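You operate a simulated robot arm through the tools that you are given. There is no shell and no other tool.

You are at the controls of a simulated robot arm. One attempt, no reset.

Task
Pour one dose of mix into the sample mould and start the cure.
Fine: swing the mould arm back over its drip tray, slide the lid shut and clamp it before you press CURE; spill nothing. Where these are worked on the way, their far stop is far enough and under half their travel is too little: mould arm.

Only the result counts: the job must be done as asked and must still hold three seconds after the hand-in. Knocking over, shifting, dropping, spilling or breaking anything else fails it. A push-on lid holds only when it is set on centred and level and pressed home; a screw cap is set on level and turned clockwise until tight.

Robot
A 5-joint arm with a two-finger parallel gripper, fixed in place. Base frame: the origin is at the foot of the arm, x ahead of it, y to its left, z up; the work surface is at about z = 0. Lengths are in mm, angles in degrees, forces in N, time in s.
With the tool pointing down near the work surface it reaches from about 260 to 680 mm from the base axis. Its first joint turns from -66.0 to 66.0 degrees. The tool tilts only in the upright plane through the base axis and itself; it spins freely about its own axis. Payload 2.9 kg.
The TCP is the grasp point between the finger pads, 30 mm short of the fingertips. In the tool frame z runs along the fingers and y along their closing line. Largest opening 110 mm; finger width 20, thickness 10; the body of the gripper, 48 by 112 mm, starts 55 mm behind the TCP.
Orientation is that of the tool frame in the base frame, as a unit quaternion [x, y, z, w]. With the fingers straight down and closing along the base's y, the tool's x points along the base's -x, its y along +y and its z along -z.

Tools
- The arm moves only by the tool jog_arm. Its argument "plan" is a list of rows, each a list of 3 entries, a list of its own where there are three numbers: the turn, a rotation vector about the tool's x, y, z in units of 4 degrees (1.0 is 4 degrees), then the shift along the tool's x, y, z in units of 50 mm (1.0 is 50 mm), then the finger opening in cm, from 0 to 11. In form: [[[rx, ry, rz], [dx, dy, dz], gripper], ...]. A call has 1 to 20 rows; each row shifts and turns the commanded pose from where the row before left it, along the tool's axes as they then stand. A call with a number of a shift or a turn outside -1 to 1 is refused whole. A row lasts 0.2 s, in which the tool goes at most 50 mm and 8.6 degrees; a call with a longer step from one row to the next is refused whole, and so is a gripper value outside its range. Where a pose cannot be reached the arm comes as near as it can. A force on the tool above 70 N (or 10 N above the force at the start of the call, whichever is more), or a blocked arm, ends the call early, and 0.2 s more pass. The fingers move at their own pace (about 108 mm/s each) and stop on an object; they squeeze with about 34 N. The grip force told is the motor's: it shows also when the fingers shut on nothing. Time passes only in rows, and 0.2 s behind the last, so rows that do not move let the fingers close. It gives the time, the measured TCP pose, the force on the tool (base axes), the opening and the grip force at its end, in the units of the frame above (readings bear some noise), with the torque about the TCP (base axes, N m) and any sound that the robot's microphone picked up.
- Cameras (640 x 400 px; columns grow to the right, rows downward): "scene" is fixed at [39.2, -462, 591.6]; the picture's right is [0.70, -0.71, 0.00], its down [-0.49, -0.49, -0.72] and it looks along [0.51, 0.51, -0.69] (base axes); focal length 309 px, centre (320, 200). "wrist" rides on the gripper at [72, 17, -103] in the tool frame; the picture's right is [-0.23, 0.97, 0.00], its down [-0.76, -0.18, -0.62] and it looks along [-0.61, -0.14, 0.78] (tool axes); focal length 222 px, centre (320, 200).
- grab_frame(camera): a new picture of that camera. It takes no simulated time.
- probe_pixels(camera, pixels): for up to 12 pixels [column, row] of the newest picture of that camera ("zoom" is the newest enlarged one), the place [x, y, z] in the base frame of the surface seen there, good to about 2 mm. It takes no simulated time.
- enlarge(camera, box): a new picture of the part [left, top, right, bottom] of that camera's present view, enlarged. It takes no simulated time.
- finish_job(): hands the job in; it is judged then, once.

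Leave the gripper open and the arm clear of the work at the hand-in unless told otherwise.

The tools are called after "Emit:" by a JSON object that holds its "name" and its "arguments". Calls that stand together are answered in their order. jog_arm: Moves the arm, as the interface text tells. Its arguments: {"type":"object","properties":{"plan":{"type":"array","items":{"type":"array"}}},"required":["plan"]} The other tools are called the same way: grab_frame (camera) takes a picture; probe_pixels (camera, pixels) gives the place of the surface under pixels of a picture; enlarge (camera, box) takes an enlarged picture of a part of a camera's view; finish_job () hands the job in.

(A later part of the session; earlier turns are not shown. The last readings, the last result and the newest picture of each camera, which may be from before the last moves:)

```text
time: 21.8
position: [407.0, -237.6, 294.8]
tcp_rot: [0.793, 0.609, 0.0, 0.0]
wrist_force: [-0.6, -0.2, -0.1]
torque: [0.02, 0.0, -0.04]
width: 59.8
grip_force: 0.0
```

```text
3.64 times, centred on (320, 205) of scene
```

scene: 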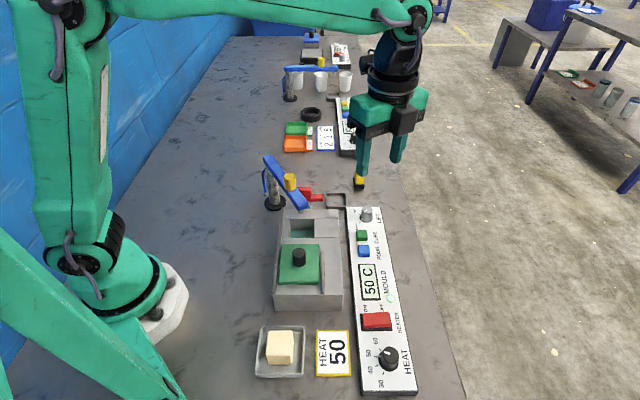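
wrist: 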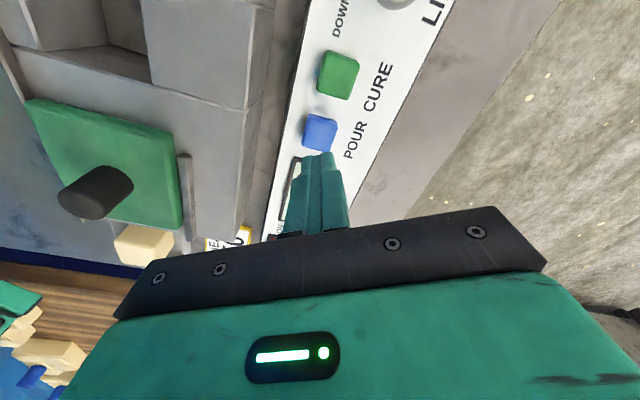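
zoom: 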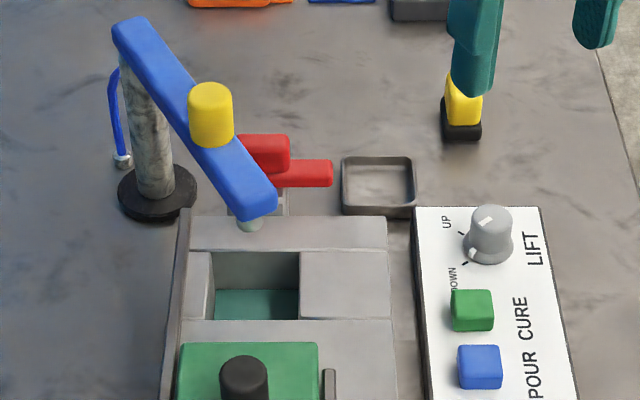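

The dose is in the pocket and nothing has spilled. I go back over the arm handle at about (348,-65) and lower around it.

Emit:
{"name": "jog_arm", "arguments": {"plan": [[[0, 0, 0], [0.605, -0.406, 0], 6], [[0, 0, 0], [0.605, -0.406, 0], 6], [[0, 0, 0], [0.605, -0.406, 0], 6], [[0, 0, 0], [0.605, -0.406, 0], 6], [[0, 0, 0], [0.605, -0.406, 0], 6], [[0, 0, 0], [0, 0, 0.6], 6], [[0, 0, 0], [0, 0, 0], 6]]}}

Emit:
{"name": "grab_frame", "arguments": {"camera": "wrist"}}

Emit:
{"name": "enlarge", "arguments": {"camera": "wrist", "box": [220, 60, 420, 220]}}

```text
time: 23.4
position: [347.8, -63.5, 266.8]
tcp_rot: [0.794, 0.608, 0.0, 0.0]
wrist_force: [0.4, 0.9, -0.1]
torque: [0.01, 0.03, -0.03]
width: 60.1
grip_force: 0.0
```

```text
taken
```

wrist: 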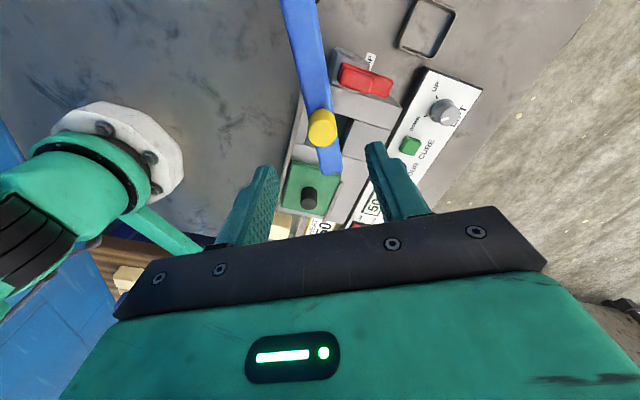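

```text
2.50 times, centred on (320, 140) of wrist
```

zoom: 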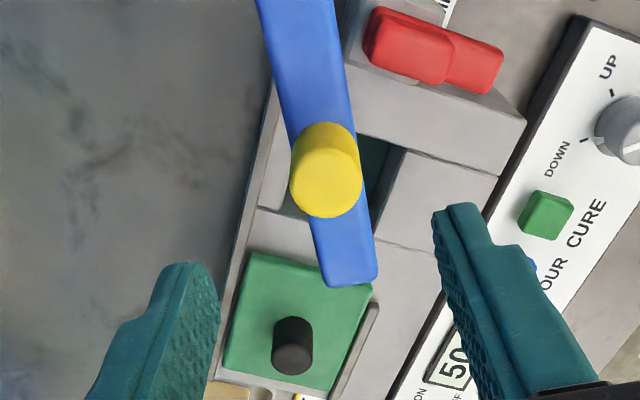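

The handle's top is at about (321,132), as expected for a centred grip. I lower to z≈190 and close.

Emit:
{"name": "jog_arm", "arguments": {"plan": [[[0, 0, 0], [0, 0, 0.6], 6], [[0, 0, 0], [0, 0, 0.6], 6], [[0, 0, 0], [0, 0, 0.33], 6], [[0, 0, 0], [0, 0, 0], 6], [[0, 0, 0], [0, 0, 0], 3.5], [[0, 0, 0], [0, 0, 0], 1.8], [[0, 0, 0], [0, 0, 0], 1.8], [[0, 0, 0], [0, 0, 0], 1.8]]}}

```text
time: 25.2
position: [349.4, -64.2, 189.3]
tcp_rot: [0.793, 0.609, 0.001, 0.003]
wrist_force: [25.0, -4.0, -9.1]
torque: [0.1, 0.31, -0.08]
width: 25.1
grip_force: 45.0
```

I have the handle. I swing back counter-clockwise along the arc in five-row chunks.

Emit:
{"name": "jog_arm", "arguments": {"plan": [[[0, 0, -0.5], [0.004, 0.086, 0], 1.8], [[0, 0, -1], [0.0083, 0.172, 0], 1.8], [[0, 0, -1], [0.0083, 0.172, 0], 1.8], [[0, 0, -1], [0.0083, 0.172, 0], 1.8], [[0, 0, -1], [0.0083, 0.172, 0], 1.8]]}}

Emit:
{"name": "enlarge", "arguments": {"camera": "scene", "box": [240, 140, 400, 260]}}

```text
time: 26.4
position: [385.9, -68.5, 189.0]
tcp_rot: [0.689, 0.725, 0.0, 0.0]
wrist_force: [1.5, -29.5, 0.4]
torque: [-0.56, 0.61, 0.02]
width: 25.2
grip_force: 45.1
```

```text
3.33 times, centred on (320, 200) of scene
```

zoom: 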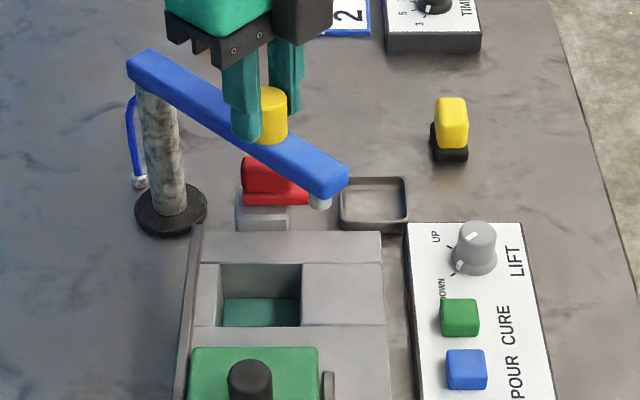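

The arm is moving back. The outward force is about 30 N, so I trim the path about 0.8 mm outward and continue.

Emit:
{"name": "jog_arm", "arguments": {"plan": [[[0, 0, -1], [-0.011, 0.172, 0], 1.8], [[0, 0, -1], [0.0055, 0.172, 0], 1.8], [[0, 0, -1], [0.0055, 0.172, 0], 1.8], [[0, 0, -1], [0.0055, 0.172, 0], 1.8], [[0, 0, -1], [0.0055, 0.172, 0], 1.8]]}}

Emit:
{"name": "enlarge", "arguments": {"camera": "scene", "box": [240, 140, 400, 260]}}

```text
time: 27.6
position: [429.0, -59.1, 188.6]
tcp_rot: [0.552, 0.834, 0.0, 0.001]
wrist_force: [3.6, -5.7, 8.7]
torque: [0.15, 0.73, -0.13]
width: 25.2
grip_force: 45.9
```

```text
3.33 times, centred on (320, 200) of scene
```

zoom: 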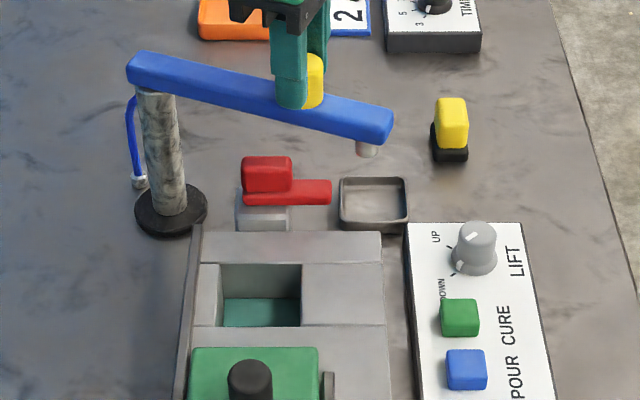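

I'm at -66° with about 20° left to the start position. I do five more rows.

Emit:
{"name": "jog_arm", "arguments": {"plan": [[[0, 0, -1], [0.004, 0.172, 0], 1.8], [[0, 0, -1], [0.006, 0.172, 0], 1.8], [[0, 0, -1], [0.006, 0.172, 0], 1.8], [[0, 0, -1], [0.006, 0.172, 0], 1.8], [[0, 0, -0.9], [0.006, 0.15, 0], 1.8], [[0, 0, 0], [0, 0, 0], 1.8]]}}

Emit:
{"name": "enlarge", "arguments": {"camera": "scene", "box": [240, 140, 400, 260]}}

```text
time: 29.0
position: [463.5, -35.7, 187.7]
tcp_rot: [0.401, 0.916, -0.001, -0.001]
wrist_force: [-5.6, 6.4, -0.7]
torque: [0.81, -0.04, 0.08]
width: 25.2
grip_force: 45.3
```

```text
3.33 times, centred on (320, 200) of scene
```

zoom: 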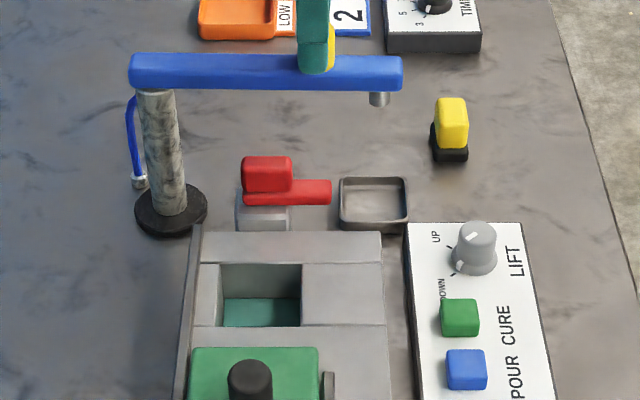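

The handle is back within 1 mm of where it began. I nudge it slightly more to feel for the home stop.

Emit:
{"name": "jog_arm", "arguments": {"plan": [[[0, 0, -0.3], [0, 0.04, 0], 1.8], [[0, 0, 0], [0, 0.03, 0], 1.8], [[0, 0, 0], [0, 0, 0], 1.8]]}}

```text
time: 29.8
position: [465.7, -32.5, 189.1]
tcp_rot: [0.392, 0.92, -0.001, -0.003]
wrist_force: [-16.5, 14.3, -2.4]
torque: [0.85, -0.04, 0.03]
width: 25.3
grip_force: 45.3
```

There is no hard stop just past home, and I'm 3 mm beyond the start position. I step back about 2.5 mm, then release and rise.

Emit:
{"name": "jog_arm", "arguments": {"plan": [[[0, 0, 0], [0.012, -0.045, 0], 1.8], [[0, 0, 0], [0, 0, 0], 1.8], [[0, 0, 0], [0, 0, 0], 4], [[0, 0, 0], [0, 0, 0], 6], [[0, 0, 0], [0, 0, 0], 6], [[0, 0, 0], [0, 0, -0.5], 6], [[0, 0, 0], [0, 0, -0.9], 6], [[0, 0, 0], [0, 0, -0.9], 6], [[0, 0, 0], [0, 0, 0], 6]]}}

Emit:
{"name": "grab_frame", "arguments": {"camera": "scene"}}

Emit:
{"name": "enlarge", "arguments": {"camera": "scene", "box": [240, 140, 400, 260]}}

Emit:
{"name": "probe_pixels", "arguments": {"camera": "zoom", "pixels": [[380, 98], [285, 57], [140, 75], [395, 75]]}}

```text
time: 31.8
position: [463.8, -34.4, 304.4]
tcp_rot: [0.393, 0.92, 0.0, 0.0]
wrist_force: [0.5, -0.4, 0.3]
torque: [0.05, -0.01, 0.02]
width: 59.9
grip_force: 0.2
```

```text
taken
```

scene: 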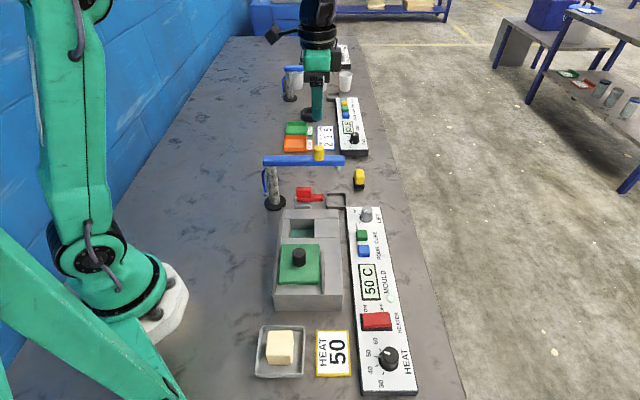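

```text
3.33 times, centred on (320, 200) of scene
```

zoom: 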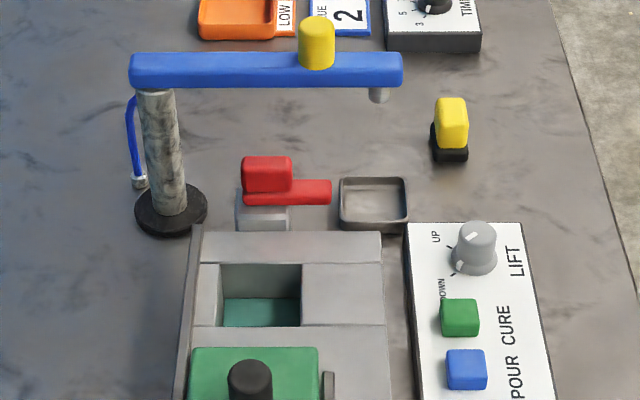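

```text
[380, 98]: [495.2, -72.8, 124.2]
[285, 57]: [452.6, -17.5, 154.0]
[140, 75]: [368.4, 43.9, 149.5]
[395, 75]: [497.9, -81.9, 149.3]
```

The nozzle is back over the tray centre (495,-73). Next is the lid: I probe its knob and edges.

Emit:
{"name": "enlarge", "arguments": {"camera": "scene", "box": [265, 200, 355, 315]}}

```text
3.48 times, centred on (310, 258) of scene
```

zoom: 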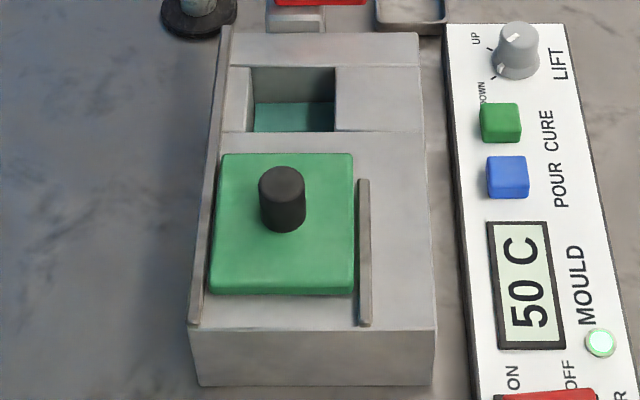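

Emit:
{"name": "probe_pixels", "arguments": {"camera": "zoom", "pixels": [[282, 172], [265, 182], [300, 182], [282, 190], [282, 181], [282, 215], [225, 160], [348, 160], [217, 283], [350, 285], [364, 185], [290, 120]]}}

Emit:
{"name": "probe_pixels", "arguments": {"camera": "zoom", "pixels": [[365, 320], [195, 320], [222, 40], [410, 40], [430, 325], [282, 270], [282, 158]]}}

```text
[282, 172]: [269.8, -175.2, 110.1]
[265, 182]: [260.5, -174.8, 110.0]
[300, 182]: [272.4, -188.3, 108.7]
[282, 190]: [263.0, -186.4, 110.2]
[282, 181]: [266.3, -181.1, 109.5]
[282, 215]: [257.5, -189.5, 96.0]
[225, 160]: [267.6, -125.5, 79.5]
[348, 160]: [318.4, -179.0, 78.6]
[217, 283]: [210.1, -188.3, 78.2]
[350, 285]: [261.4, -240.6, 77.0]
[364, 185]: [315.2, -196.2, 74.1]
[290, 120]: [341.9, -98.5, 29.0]
```

```text
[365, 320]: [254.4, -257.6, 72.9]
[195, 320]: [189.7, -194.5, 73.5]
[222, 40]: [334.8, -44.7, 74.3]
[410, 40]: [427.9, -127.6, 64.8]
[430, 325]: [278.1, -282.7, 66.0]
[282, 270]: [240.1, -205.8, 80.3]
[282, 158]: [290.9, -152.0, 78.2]
```

The knob is centred at about (266.5,-181) with its top at z=110, and the lid needs to travel about 100 mm along (0.71,0.71). I align the fingers to that direction and move over the knob at height.

Emit:
{"name": "jog_arm", "arguments": {"plan": [[[0, 0, -0.32], [0, 0, 0], 6], [[0, 0, 0], [0.119, -0.81, 0], 6], [[0, 0, 0], [0.119, -0.81, 0], 6], [[0, 0, 0], [0.119, -0.81, 0], 6], [[0, 0, 0], [0.119, -0.81, 0], 6], [[0, 0, 0], [0.119, -0.81, 0], 6], [[0, 0, 0], [0.119, -0.81, 0], 6], [[0, 0, 0], [0, 0, 0.7], 6], [[0, 0, 0], [0, 0, 0.7], 6], [[0, 0, 0], [0, 0, 0.7], 6], [[0, 0, 0], [0, 0, 0], 6]]}}

Emit:
{"name": "grab_frame", "arguments": {"camera": "scene"}}

Emit:
{"name": "grab_frame", "arguments": {"camera": "wrist"}}

```text
time: 34.2
position: [266.0, -182.6, 199.0]
tcp_rot: [0.382, 0.924, 0.0, 0.001]
wrist_force: [-0.6, 0.1, -1.4]
torque: [-0.01, 0.01, 0.01]
width: 60.1
grip_force: 0.1
```

```text
taken
```

scene: 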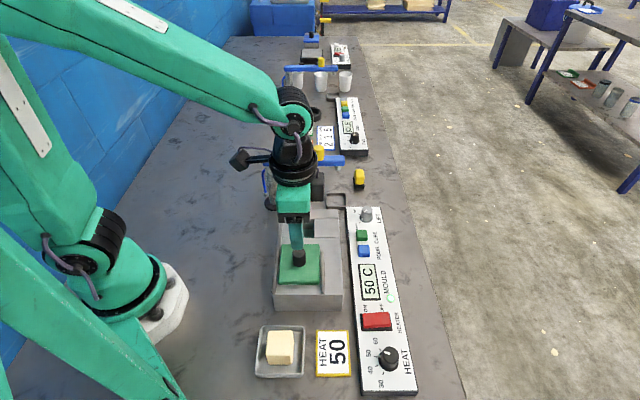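

```text
taken
```

wrist: 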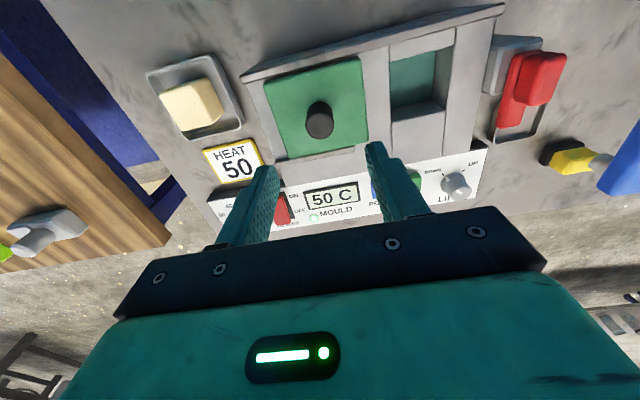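

The knob's top is at about (320,127), so the gripper is centred over it. I lower to z≈116, which puts the fingertips 6 mm above the lid, and close on the knob.

Emit:
{"name": "jog_arm", "arguments": {"plan": [[[0, 0, 0], [-0.01, 0.015, 0.6], 6], [[0, 0, 0], [0, 0.01, 0.6], 6], [[0, 0, 0], [0, 0, 0.45], 6], [[0, 0, 0], [0, 0, 0], 6], [[0, 0, 0], [0, 0, 0], 3.5], [[0, 0, 0], [0, 0, 0], 1.0], [[0, 0, 0], [0, 0, 0], 1.0], [[0, 0, 0], [0, 0, 0], 1.0]]}}

Emit:
{"name": "enlarge", "arguments": {"camera": "scene", "box": [250, 190, 370, 310]}}

```text
time: 36.0
position: [268.6, -181.9, 117.0]
tcp_rot: [0.382, 0.924, 0.0, 0.0]
wrist_force: [1.1, -3.2, -8.3]
torque: [0.14, -0.57, 0.0]
width: 25.4
grip_force: 45.1
```

```text
3.33 times, centred on (310, 250) of scene
```

zoom: 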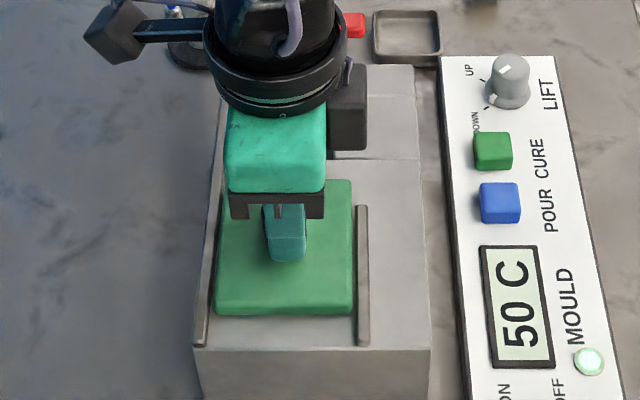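

I have the knob. I slide the lid along the rails and check force after the first 40 mm.

Emit:
{"name": "jog_arm", "arguments": {"plan": [[[0, 0, 0], [0, 0.08, 0], 1.0], [[0, 0, 0], [0, 0.18, 0], 1.0], [[0, 0, 0], [0, 0.18, 0], 1.0], [[0, 0, 0], [0, 0.18, 0], 1.0], [[0, 0, 0], [0, 0.18, 0], 1.0]]}}

Emit:
{"name": "enlarge", "arguments": {"camera": "scene", "box": [250, 190, 370, 310]}}

```text
time: 37.2
position: [295.9, -154.0, 117.6]
tcp_rot: [0.382, 0.924, 0.0, 0.0]
wrist_force: [-10.4, 9.8, 23.9]
torque: [0.17, -0.51, -0.07]
width: 25.7
grip_force: 44.9
```

```text
3.33 times, centred on (310, 250) of scene
```

zoom: 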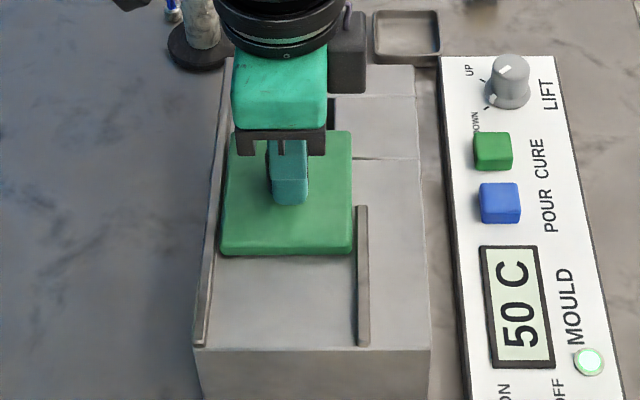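

The lid moved 39 mm. There is a side load of about 14 N and an upward load of 24 N, so I ease both slightly and slide on.

Emit:
{"name": "jog_arm", "arguments": {"plan": [[[0, 0, 0], [0.006, 0.16, -0.012], 1.0], [[0, 0, 0], [0.002, 0.18, -0.003], 1.0], [[0, 0, 0], [0, 0.18, 0], 1.0], [[0, 0, 0], [0, 0.18, 0], 1.0], [[0, 0, 0], [0, 0.18, 0], 1.0]]}}

Emit:
{"name": "enlarge", "arguments": {"camera": "scene", "box": [250, 190, 370, 310]}}

```text
time: 38.4
position: [328.1, -122.9, 117.1]
tcp_rot: [0.382, 0.924, 0.001, 0.001]
wrist_force: [-10.2, 9.9, 31.9]
torque: [-0.1, 0.63, -0.01]
width: 25.3
grip_force: 45.1
```

```text
3.33 times, centred on (310, 250) of scene
```

zoom: 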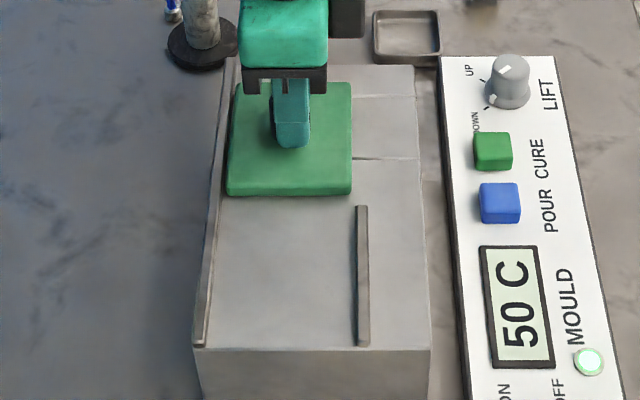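

The lid is at v≈145, with about 15 mm left. I continue in small steps and feel for the stop.

Emit:
{"name": "jog_arm", "arguments": {"plan": [[[0, 0, 0], [0.008, 0.1, -0.016], 1.0], [[0, 0, 0], [0, 0.1, 0], 1.0], [[0, 0, 0], [0, 0.1, 0], 1.0], [[0, 0, 0], [0, 0, 0], 1.0]]}}

Emit:
{"name": "enlarge", "arguments": {"camera": "scene", "box": [250, 180, 370, 290]}}

```text
time: 39.4
position: [336.8, -112.2, 118.0]
tcp_rot: [0.383, 0.924, 0.0, 0.0]
wrist_force: [14.4, -14.3, -29.2]
torque: [-0.79, -0.12, -0.01]
width: 25.4
grip_force: 45.1
```

```text
3.64 times, centred on (310, 235) of scene
```

zoom: 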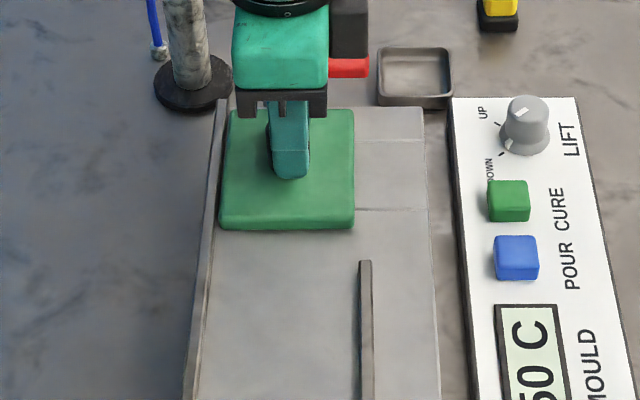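

I'm at v≈158.8, near the pocket centre at 160. I relieve the vertical pull and push a few mm more to find the stop.

Emit:
{"name": "jog_arm", "arguments": {"plan": [[[0, 0, 0], [-0.005, 0.06, 0.008], 1.0], [[0, 0, 0], [0, 0.05, 0], 1.0], [[0, 0, 0], [0, 0, 0], 1.0]]}}

```text
time: 40.0
position: [336.9, -111.0, 117.8]
tcp_rot: [0.388, 0.922, 0.0, -0.004]
wrist_force: [-7.1, -10.1, 0.9]
torque: [-0.06, -0.48, 0.17]
width: 25.7
grip_force: 45.5
stopped in row 2: the force on the tool passed its limit at 75 N (the readings are from after the stop); the commanded pose is now the measured one
```

The lid hit its stop at v≈159.7, which is closed. I release, rise, and look at the lid and clamp.

Emit:
{"name": "jog_arm", "arguments": {"plan": [[[0, 0, 0], [0, 0, 0], 3.5], [[0, 0, 0], [0, 0, 0], 5], [[0, 0, 0], [0, 0, 0], 5], [[0, 0, 0], [0, 0, -0.5], 5], [[0, 0, 0], [0, 0, -0.9], 5], [[0, 0, 0], [0, 0, -0.9], 5], [[0, 0, 0], [-0.8, 0, -0.5], 5], [[0, 0, 0], [-0.8, 0, -0.5], 5], [[0, 0, 0], [0, -0.8, 0], 5], [[0, 0, 0], [0, 0, 0], 5]]}}

Emit:
{"name": "grab_frame", "arguments": {"camera": "scene"}}

Emit:
{"name": "enlarge", "arguments": {"camera": "scene", "box": [250, 170, 370, 260]}}

Emit:
{"name": "grab_frame", "arguments": {"camera": "wrist"}}

```text
time: 42.2
position: [365.2, -194.4, 282.6]
tcp_rot: [0.386, 0.923, 0.001, -0.003]
wrist_force: [-0.4, 0.7, -0.7]
torque: [0.0, 0.02, 0.03]
width: 50.1
grip_force: 0.1
```

```text
taken
```

scene: 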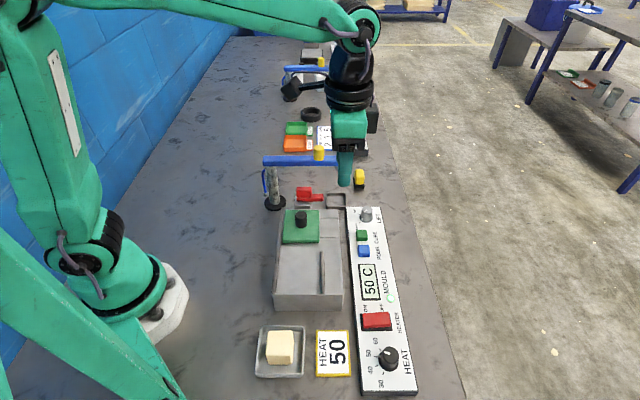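

```text
4.44 times, centred on (310, 215) of scene
```

zoom: 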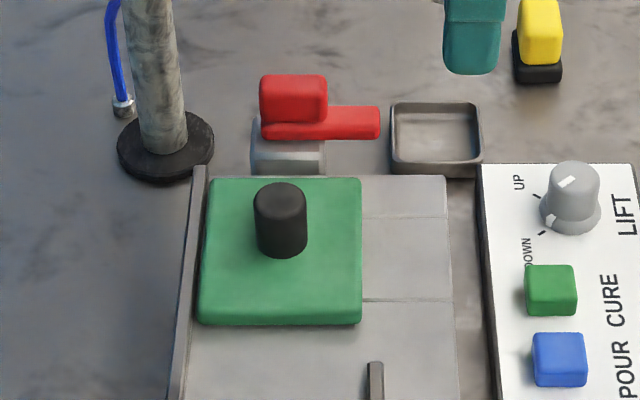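

```text
taken
```

wrist: 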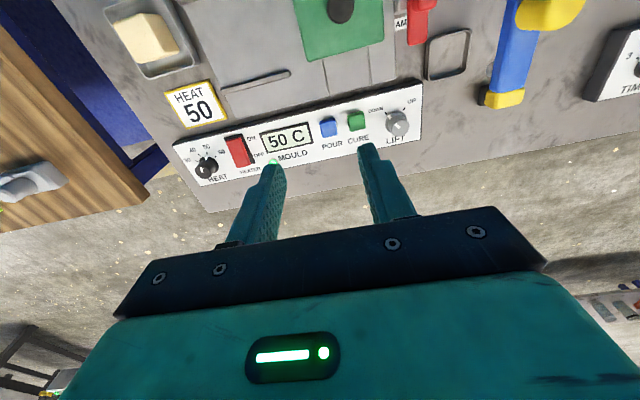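

The lid covers the pocket and sits fully home. I now move the camera over the clamp for a closer look at how it works.

Emit:
{"name": "jog_arm", "arguments": {"plan": [[[0, 0, 0], [0.44, 0.77, 0], 5], [[0, 0, 0], [0.44, 0.77, 0], 5], [[0, 0, 0], [0.44, 0.77, 0], 5], [[0, 0, 0], [0, 0, 0.7], 5], [[0, 0, 0], [0, 0, 0.7], 5], [[0, 0, 0], [0, 0, 0], 5]]}}

Emit:
{"name": "grab_frame", "arguments": {"camera": "wrist"}}

Emit:
{"name": "enlarge", "arguments": {"camera": "wrist", "box": [230, 50, 410, 200]}}

Emit:
{"name": "grab_frame", "arguments": {"camera": "scene"}}

```text
time: 43.6
position: [404.1, -66.1, 210.7]
tcp_rot: [0.387, 0.922, -0.001, -0.003]
wrist_force: [-0.2, -0.2, -0.1]
torque: [0.02, 0.0, 0.01]
width: 50.0
grip_force: 0.1
```

```text
taken
```

wrist: 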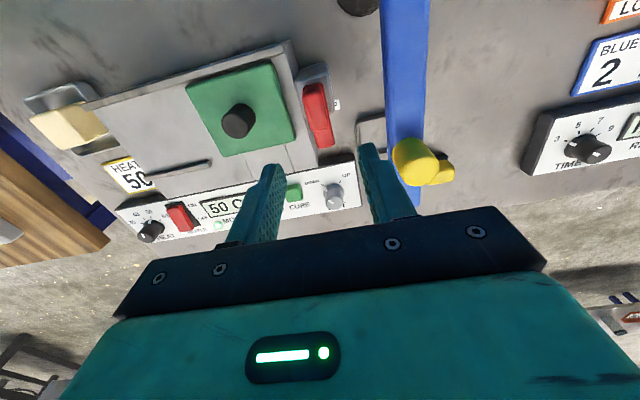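

```text
2.67 times, centred on (320, 125) of wrist
```

zoom: 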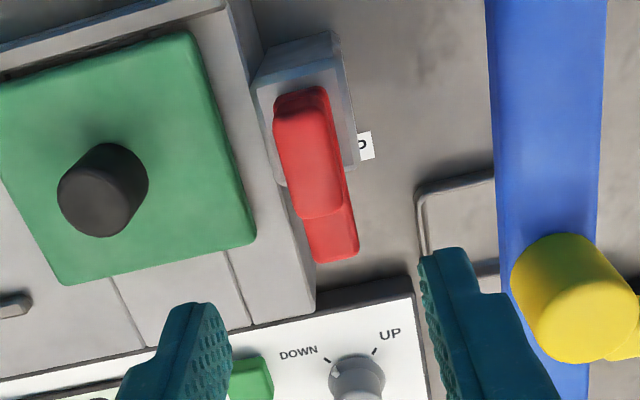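

```text
taken
```

scene: 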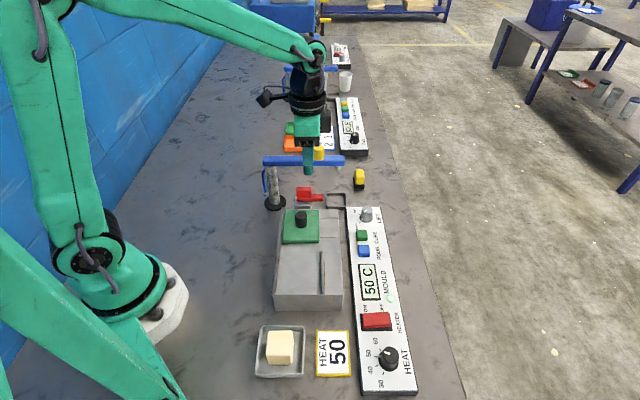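

I probe the clamp's base, handle block and bar edges.

Emit:
{"name": "probe_pixels", "arguments": {"camera": "zoom", "pixels": [[275, 50], [335, 40], [262, 85], [350, 150], [285, 100], [325, 95], [300, 210], [343, 205], [315, 150], [310, 255], [357, 248], [335, 235]]}}

Emit:
{"name": "probe_pixels", "arguments": {"camera": "zoom", "pixels": [[290, 130], [335, 140], [260, 110], [285, 175], [345, 120], [330, 75], [265, 75], [250, 235], [190, 40], [105, 170]]}}

```text
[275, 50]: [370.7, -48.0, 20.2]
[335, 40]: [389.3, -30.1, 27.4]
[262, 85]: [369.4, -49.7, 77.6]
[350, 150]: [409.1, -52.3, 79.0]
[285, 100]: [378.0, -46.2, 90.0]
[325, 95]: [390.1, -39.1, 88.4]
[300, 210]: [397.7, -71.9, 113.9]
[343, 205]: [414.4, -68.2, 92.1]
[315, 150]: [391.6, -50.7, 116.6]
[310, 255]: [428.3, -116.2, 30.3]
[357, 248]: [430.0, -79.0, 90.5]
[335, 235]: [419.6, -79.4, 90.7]
```

```text
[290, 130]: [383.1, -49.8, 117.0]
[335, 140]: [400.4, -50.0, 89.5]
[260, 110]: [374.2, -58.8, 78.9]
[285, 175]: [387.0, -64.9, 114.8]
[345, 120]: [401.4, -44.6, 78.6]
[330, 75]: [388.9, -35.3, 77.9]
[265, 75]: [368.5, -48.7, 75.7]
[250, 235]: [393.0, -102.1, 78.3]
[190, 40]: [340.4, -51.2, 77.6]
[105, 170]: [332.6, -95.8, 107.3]
```

The clamp has a handle block about 33×17 mm, centred at about (391,-55) with top z≈116. It sits on a bar at z≈91 whose tip points away from the lid. The bar should swing clockwise onto the lid's edge. I move over the handle and lower so the fingers can grip it.

Emit:
{"name": "jog_arm", "arguments": {"plan": [[[0, 0, 0], [0.34, -0.03, 0], 5], [[0, 0, 0], [0, 0, 0.6], 5], [[0, 0, 0], [0, 0, 0.6], 5], [[0, 0, 0], [0, 0, 0.5], 5], [[0, 0, 0], [0, 0, 0], 5]]}}

Emit:
{"name": "grab_frame", "arguments": {"camera": "wrist"}}

Emit:
{"name": "enlarge", "arguments": {"camera": "scene", "box": [250, 120, 390, 240]}}

Emit:
{"name": "enlarge", "arguments": {"camera": "wrist", "box": [230, 90, 430, 230]}}

```text
time: 44.8
position: [390.9, -56.0, 126.2]
tcp_rot: [0.387, 0.922, 0.0, -0.003]
wrist_force: [-0.3, -0.1, 0.2]
torque: [0.0, 0.0, -0.03]
width: 50.3
grip_force: 0.0
```

```text
taken
```

wrist: 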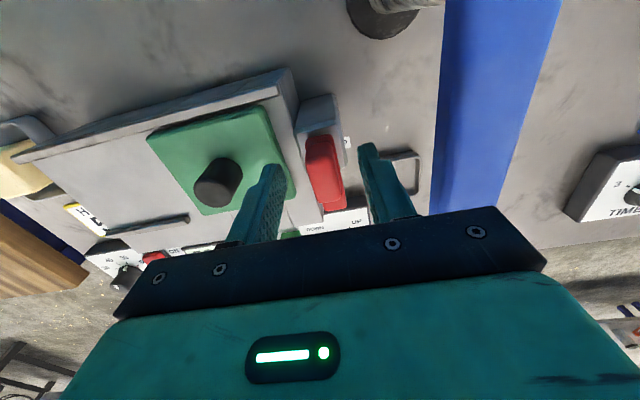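

```text
3.33 times, centred on (320, 180) of scene
```

zoom: 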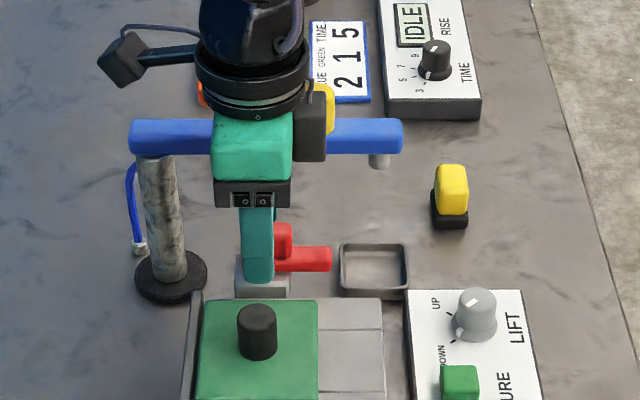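

```text
2.86 times, centred on (330, 160) of wrist
```

zoom: 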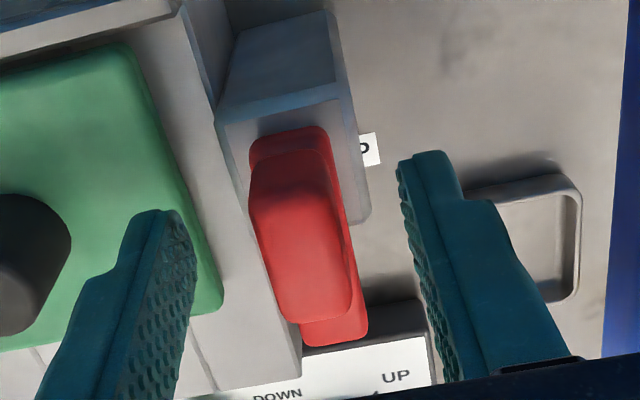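

The fingers straddle the red handle. I close on it and check.

Emit:
{"name": "jog_arm", "arguments": {"plan": [[[0, 0, 0], [0.03, 0, 0.05], 4], [[0, 0, 0], [0, 0, 0], 2], [[0, 0, 0], [0, 0, 0], 1], [[0, 0, 0], [0, 0, 0], 1], [[0, 0, 0], [0, 0, 0], 1]]}}

Emit:
{"name": "enlarge", "arguments": {"camera": "scene", "box": [250, 120, 390, 240]}}

```text
time: 46.0
position: [389.8, -54.2, 124.5]
tcp_rot: [0.386, 0.923, -0.001, -0.004]
wrist_force: [13.7, 18.6, -6.7]
torque: [0.25, -0.47, 0.05]
width: 20.9
grip_force: 10.9
```

```text
3.33 times, centred on (320, 180) of scene
```

zoom: 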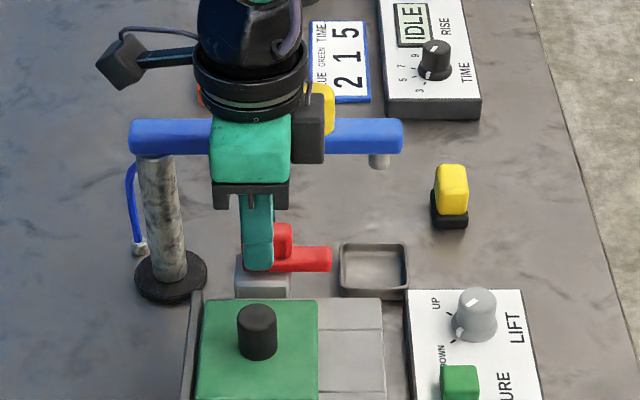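

The grip is slightly off centre, with about 23 N along the closing line. I shift 1 mm to centre it and let it settle.

Emit:
{"name": "jog_arm", "arguments": {"plan": [[[0, 0, 0], [0, 0.02, 0], 1], [[0, 0, 0], [0, 0, 0], 1]]}}

```text
time: 46.6
position: [390.7, -53.5, 124.0]
tcp_rot: [0.386, 0.922, 0.0, -0.004]
wrist_force: [11.8, 15.4, -7.0]
torque: [0.39, -0.34, 0.04]
width: 20.3
grip_force: 9.9
```

The far finger touches first, so the handle's centre is a little further along +v. I shift 2 mm more.

Emit:
{"name": "jog_arm", "arguments": {"plan": [[[0, 0, 0], [0, 0.03, 0], 1], [[0, 0, 0], [0, 0.02, 0], 1], [[0, 0, 0], [0, 0, 0], 1], [[0, 0, 0], [0, 0, 0], 1]]}}

Emit:
{"name": "enlarge", "arguments": {"camera": "scene", "box": [280, 160, 360, 220]}}

Emit:
{"name": "grab_frame", "arguments": {"camera": "wrist"}}

Emit:
{"name": "enlarge", "arguments": {"camera": "wrist", "box": [230, 90, 430, 230]}}

```text
time: 47.6
position: [391.3, -53.0, 123.8]
tcp_rot: [0.388, 0.922, -0.001, -0.004]
wrist_force: [6.5, -4.2, -14.1]
torque: [0.22, -0.53, 0.01]
width: 17.6
grip_force: 44.7
```

```text
6.67 times, centred on (320, 190) of scene
```

zoom: 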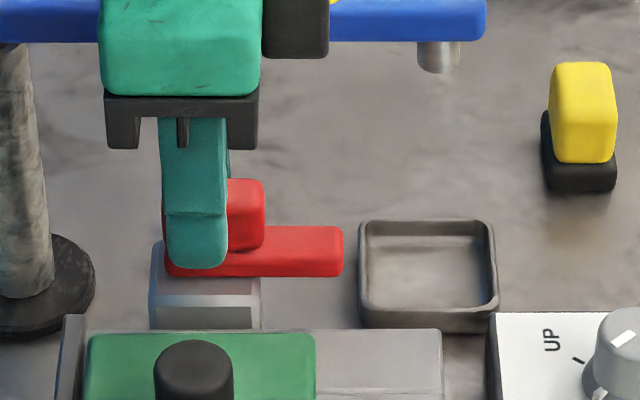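

```text
taken
```

wrist: 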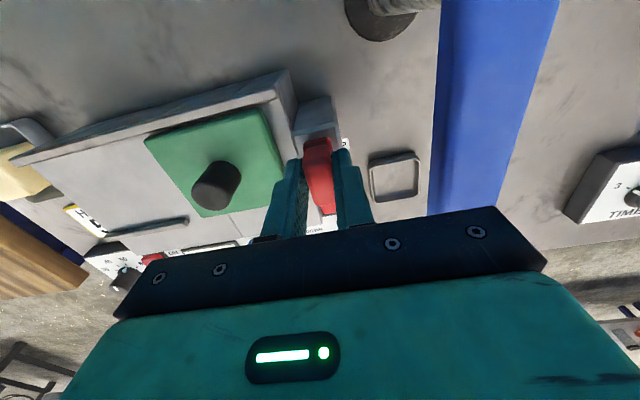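

```text
2.86 times, centred on (330, 160) of wrist
```

zoom: 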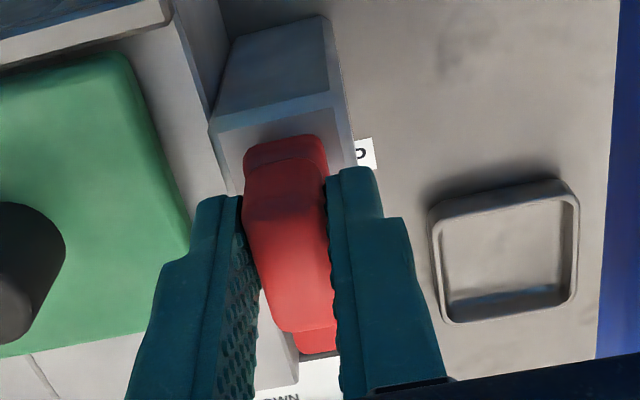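

The grip is firm at 17.6 mm and 44.7 N, with the TCP at (391.3,-53.0). I try a small clockwise turn about the handle and read the reaction to find the pivot.

Emit:
{"name": "jog_arm", "arguments": {"plan": [[[0, 0, 0.5], [0, 0, 0], 1], [[0, 0, 0.5], [0, 0, 0], 1], [[0, 0, 0], [0, 0, 0], 1]]}}

```text
time: 48.4
position: [390.8, -52.6, 124.2]
tcp_rot: [0.42, 0.908, 0.0, -0.003]
wrist_force: [15.9, -11.3, -27.2]
torque: [0.32, -0.31, 0.01]
width: 17.9
grip_force: 44.8
```

There is almost no resisting torque and little change along v, so the pivot seems close to the handle. I turn another 12° and look.

Emit:
{"name": "jog_arm", "arguments": {"plan": [[[0, 0, 1], [0, 0, 0.005], 1], [[0, 0, 1], [0, 0, 0.005], 1], [[0, 0, 1], [0, 0, 0], 1], [[0, 0, 0], [0, 0, 0], 1]]}}

Emit:
{"name": "enlarge", "arguments": {"camera": "scene", "box": [280, 160, 360, 220]}}

Emit:
{"name": "grab_frame", "arguments": {"camera": "wrist"}}

Emit:
{"name": "enlarge", "arguments": {"camera": "wrist", "box": [230, 90, 430, 230]}}

```text
time: 49.4
position: [391.4, -54.7, 124.1]
tcp_rot: [0.512, 0.859, -0.002, -0.003]
wrist_force: [7.4, -28.1, -20.5]
torque: [-1.03, -1.07, -0.01]
width: 17.8
grip_force: 45.0
```

```text
6.67 times, centred on (320, 190) of scene
```

zoom: 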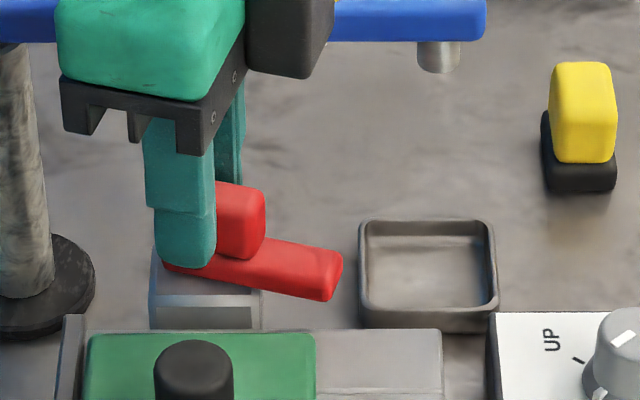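

```text
taken
```

wrist: 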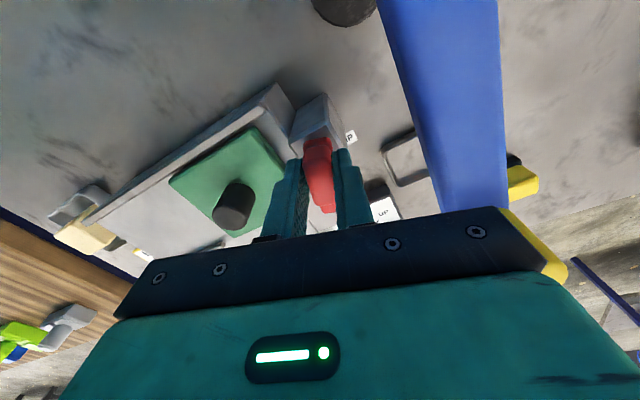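

```text
2.86 times, centred on (330, 160) of wrist
```

zoom: 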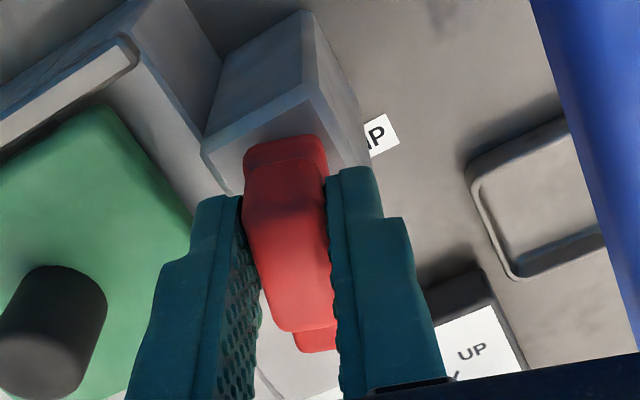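

The clamp swings clockwise with the handle as expected. The gripper body is close to the arm's yellow handle, whose top is at z≈185, so I re-grip the clamp handle 7 mm higher for clearance.

Emit:
{"name": "jog_arm", "arguments": {"plan": [[[0, 0, 0], [0, 0, 0], 3], [[0, 0, 0], [0, 0, 0], 3], [[0, 0, 0], [0, 0, -0.14], 3], [[0, 0, 0], [0, 0, 0], 3], [[0, 0, 0], [0, 0, 0], 1], [[0, 0, 0], [0, 0, 0], 1], [[0, 0, 0], [0, 0, 0], 1]]}}

Emit:
{"name": "enlarge", "arguments": {"camera": "scene", "box": [270, 130, 370, 210]}}

```text
time: 51.0
position: [391.4, -52.9, 130.3]
tcp_rot: [0.51, 0.86, -0.001, -0.002]
wrist_force: [5.6, 8.4, -3.9]
torque: [0.26, -0.32, 0.04]
width: 17.8
grip_force: 44.8
```

```text
5.00 times, centred on (320, 170) of scene
```

zoom: 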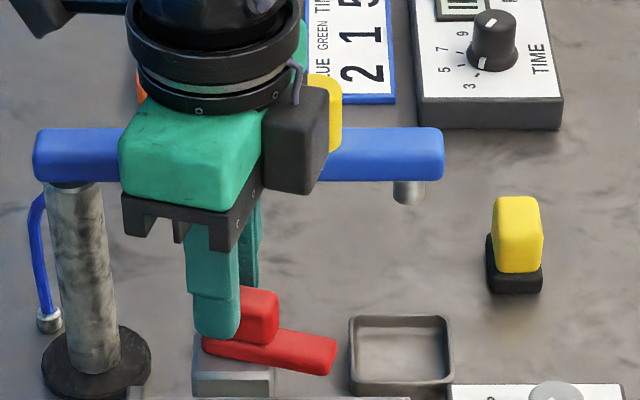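

Gripped higher at z=130 with low loads. I continue turning clockwise with a small offset toward the estimated pivot arc.

Emit:
{"name": "jog_arm", "arguments": {"plan": [[[0, 0, 1], [-0.003, -0.01, 0], 1], [[0, 0, 1], [-0.003, -0.01, 0], 1], [[0, 0, 1], [-0.003, -0.01, 0], 1], [[0, 0, 1], [-0.003, -0.01, 0], 1], [[0, 0, 0], [0, 0, 0], 1]]}}

Emit:
{"name": "enlarge", "arguments": {"camera": "scene", "box": [270, 130, 370, 210]}}

```text
time: 52.2
position: [390.7, -52.0, 131.1]
tcp_rot: [0.624, 0.781, 0.0, 0.0]
wrist_force: [35.8, 40.8, -23.8]
torque: [1.52, -0.39, 0.08]
width: 17.7
grip_force: 44.9
```

```text
5.00 times, centred on (320, 170) of scene
```

zoom: 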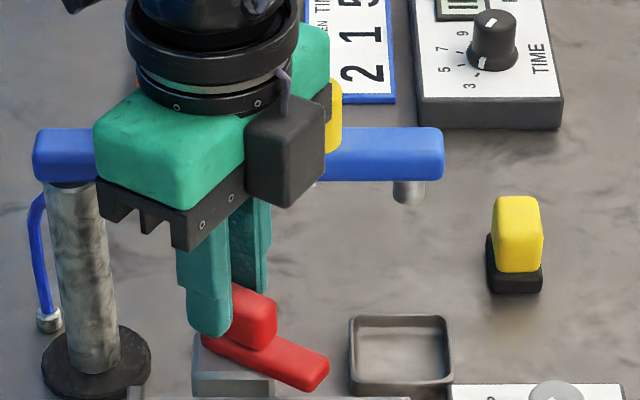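

The +v load of about 54 N shows the pivot is practically under my grip. I undo that offset and keep turning in place.

Emit:
{"name": "jog_arm", "arguments": {"plan": [[[0, 0, 0], [0.016, 0.025, -0.003], 1], [[0, 0, 1], [0, 0, 0], 1], [[0, 0, 1], [0, 0, 0], 1], [[0, 0, 1], [0, 0, 0], 1], [[0, 0, 0], [0, 0, 0], 1]]}}

Emit:
{"name": "enlarge", "arguments": {"camera": "scene", "box": [270, 130, 370, 210]}}

```text
time: 53.4
position: [390.8, -53.4, 130.9]
tcp_rot: [0.703, 0.711, 0.0, -0.001]
wrist_force: [30.0, 33.1, -23.4]
torque: [0.74, -0.74, 0.07]
width: 17.8
grip_force: 45.2
```

```text
5.00 times, centred on (320, 170) of scene
```

zoom: 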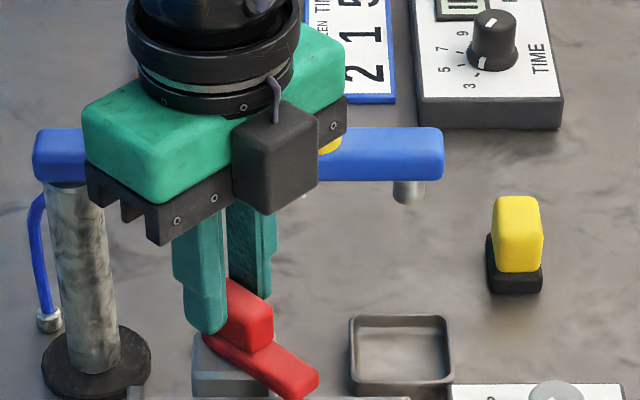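

There's still about 45 N along +v, so I shift 1.3 mm that way, lower a touch, and turn on.

Emit:
{"name": "jog_arm", "arguments": {"plan": [[[0, 0, 0], [0.018, 0.018, 0.008], 1], [[0, 0, 1], [0.002, 0.002, 0], 1], [[0, 0, 1], [0.002, 0.002, 0], 1], [[0, 0, 1], [0.002, 0.002, 0], 1], [[0, 0, 0], [0, 0, 0], 1]]}}

Emit:
{"name": "enlarge", "arguments": {"camera": "scene", "box": [270, 130, 370, 210]}}

```text
time: 54.6
position: [391.2, -53.4, 131.1]
tcp_rot: [0.775, 0.632, 0.0, -0.001]
wrist_force: [20.4, -0.7, -12.0]
torque: [-0.08, -0.47, 0.03]
width: 17.9
grip_force: 45.2
```

```text
5.00 times, centred on (320, 170) of scene
```

zoom: 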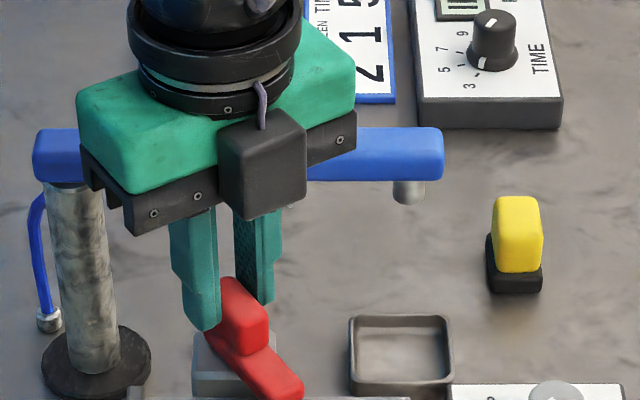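

About 57° is turned and loads are low. I turn another 20°.

Emit:
{"name": "jog_arm", "arguments": {"plan": [[[0, 0, 1], [0, 0.01, 0.003], 1], [[0, 0, 1], [0.001, 0.002, 0], 1], [[0, 0, 1], [0.001, 0.002, 0], 1], [[0, 0, 1], [0.001, 0.002, 0], 1], [[0, 0, 1], [0.001, 0.002, 0], 1], [[0, 0, 0], [0, 0, 0], 1]]}}

Emit:
{"name": "enlarge", "arguments": {"camera": "scene", "box": [270, 130, 370, 240]}}

```text
time: 56.0
position: [392.7, -53.1, 131.0]
tcp_rot: [0.873, 0.488, -0.001, -0.001]
wrist_force: [2.7, -37.3, 17.8]
torque: [-1.1, -0.07, 0.05]
width: 18.0
grip_force: 44.4
```

```text
3.64 times, centred on (320, 185) of scene
```

zoom: 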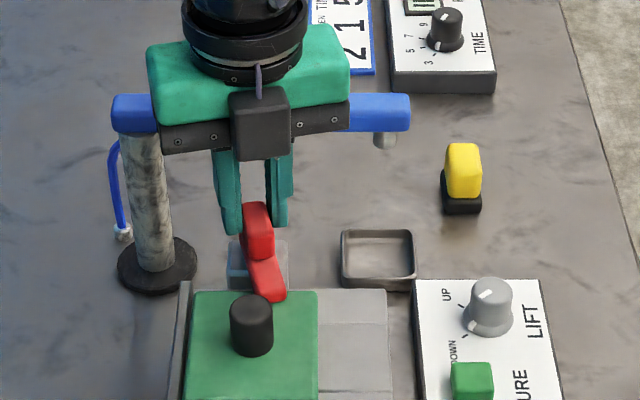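

The bar is now over the lid's edge, about 77° turned. I ease the 37 N side load and turn the last part in small steps, watching the twist.

Emit:
{"name": "jog_arm", "arguments": {"plan": [[[0, 0, 0], [-0.017, 0.011, -0.006], 1], [[0, 0, 1], [0, 0, 0], 1], [[0, 0, 1], [0, 0, 0], 1], [[0, 0, 0], [0, 0, 0], 1]]}}

Emit:
{"name": "enlarge", "arguments": {"camera": "scene", "box": [270, 150, 370, 240]}}

```text
time: 57.0
position: [392.0, -51.6, 130.3]
tcp_rot: [0.905, 0.426, -0.001, 0.0]
wrist_force: [6.1, -29.8, 15.5]
torque: [-0.55, -0.44, 0.04]
width: 17.8
grip_force: 44.7
```

```text
4.44 times, centred on (320, 195) of scene
```

zoom: 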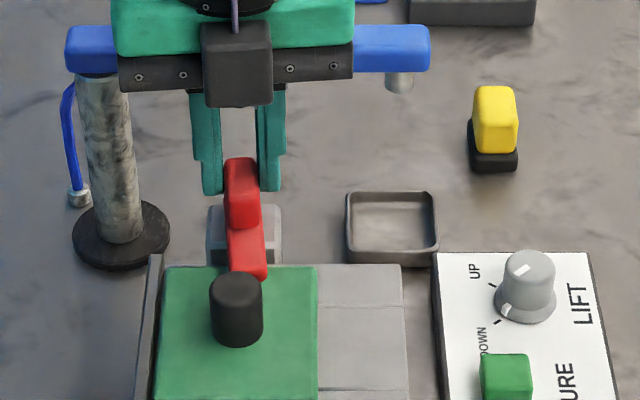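

About 85° is turned. I do two more small turns to reach the stop.

Emit:
{"name": "jog_arm", "arguments": {"plan": [[[0, 0, 0.5], [-0.011, 0.009, -0.004], 1], [[0, 0, 0.7], [0, 0, 0], 1], [[0, 0, 0.6], [0, 0, 0], 1], [[0, 0, 0], [0, 0, 0], 1]]}}

Emit:
{"name": "enlarge", "arguments": {"camera": "scene", "box": [270, 150, 370, 240]}}

```text
time: 58.0
position: [392.8, -52.8, 131.6]
tcp_rot: [0.929, 0.37, -0.001, -0.002]
wrist_force: [13.3, -11.9, 5.8]
torque: [-0.56, -0.13, 0.04]
width: 17.8
grip_force: 45.0
```

```text
4.44 times, centred on (320, 195) of scene
```

zoom: 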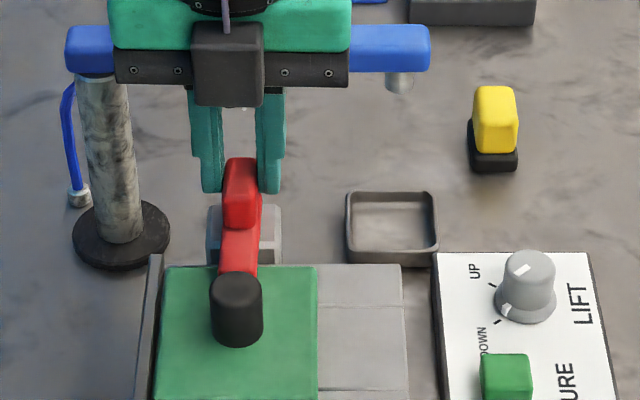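

About 91° is turned with no stop felt yet. I try a few degrees more to see whether a stop is just beyond.

Emit:
{"name": "jog_arm", "arguments": {"plan": [[[0, 0, 0.6], [0, 0, 0], 1], [[0, 0, 0.6], [0, 0, 0], 1], [[0, 0, 0], [0, 0, 0], 1]]}}

Emit:
{"name": "enlarge", "arguments": {"camera": "scene", "box": [270, 150, 370, 240]}}

```text
time: 58.8
position: [392.5, -53.5, 131.0]
tcp_rot: [0.944, 0.331, -0.001, 0.0]
wrist_force: [20.8, -3.4, -4.5]
torque: [-0.15, -0.44, 1.42]
width: 18.4
grip_force: 45.1
```

```text
4.44 times, centred on (320, 195) of scene
```

zoom: 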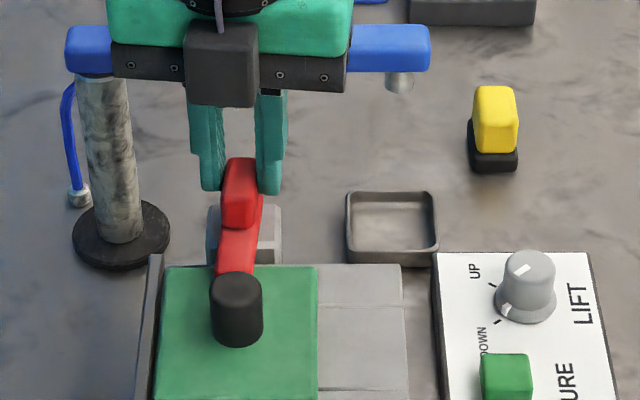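

A twist of 1.4 N·m means the clamp is at its stop over the lid. I release and rise straight up.

Emit:
{"name": "jog_arm", "arguments": {"plan": [[[0, 0, -0.2], [0, 0, 0], 1.5], [[0, 0, 0], [0, 0, 0], 3.5], [[0, 0, 0], [0, 0, 0], 4], [[0, 0, 0], [0, 0, -0.5], 4], [[0, 0, 0], [0, 0, -0.9], 4], [[0, 0, 0], [0, 0, -0.9], 4], [[0, 0, 0], [0, 0, -0.9], 4], [[0, 0, 0], [0, 0, 0], 4]]}}

Emit:
{"name": "grab_frame", "arguments": {"camera": "scene"}}

Emit:
{"name": "enlarge", "arguments": {"camera": "scene", "box": [255, 140, 385, 250]}}

Emit:
{"name": "probe_pixels", "arguments": {"camera": "scene", "pixels": [[338, 167], [302, 215], [323, 207], [319, 148]]}}

```text
time: 60.6
position: [391.4, -52.2, 290.1]
tcp_rot: [0.942, 0.336, -0.004, -0.001]
wrist_force: [0.2, 0.2, -0.6]
torque: [0.0, 0.01, -0.02]
width: 40.1
grip_force: 0.0
```

```text
taken
```

scene: 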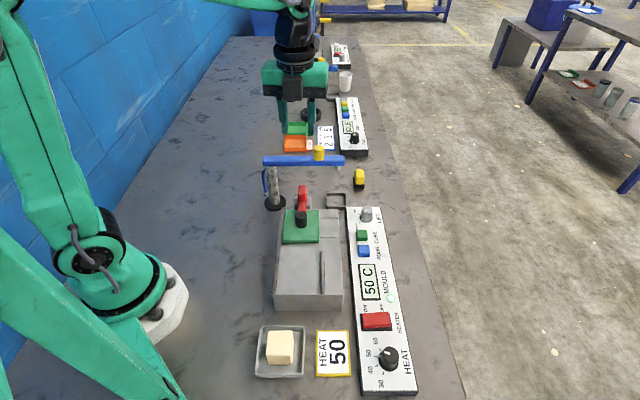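

```text
3.64 times, centred on (320, 195) of scene
```

zoom: 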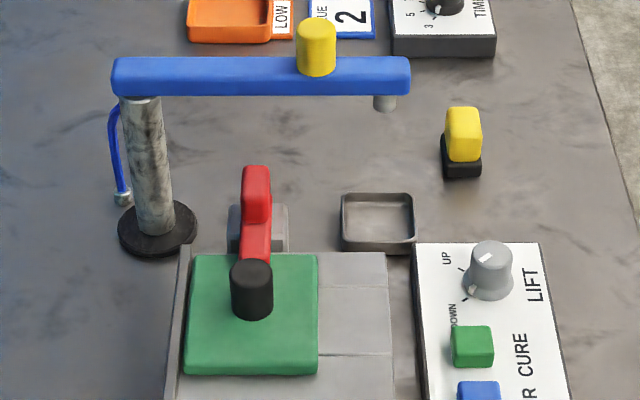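

```text
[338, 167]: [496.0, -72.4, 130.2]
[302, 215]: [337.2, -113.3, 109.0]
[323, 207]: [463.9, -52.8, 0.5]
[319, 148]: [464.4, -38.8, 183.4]
```

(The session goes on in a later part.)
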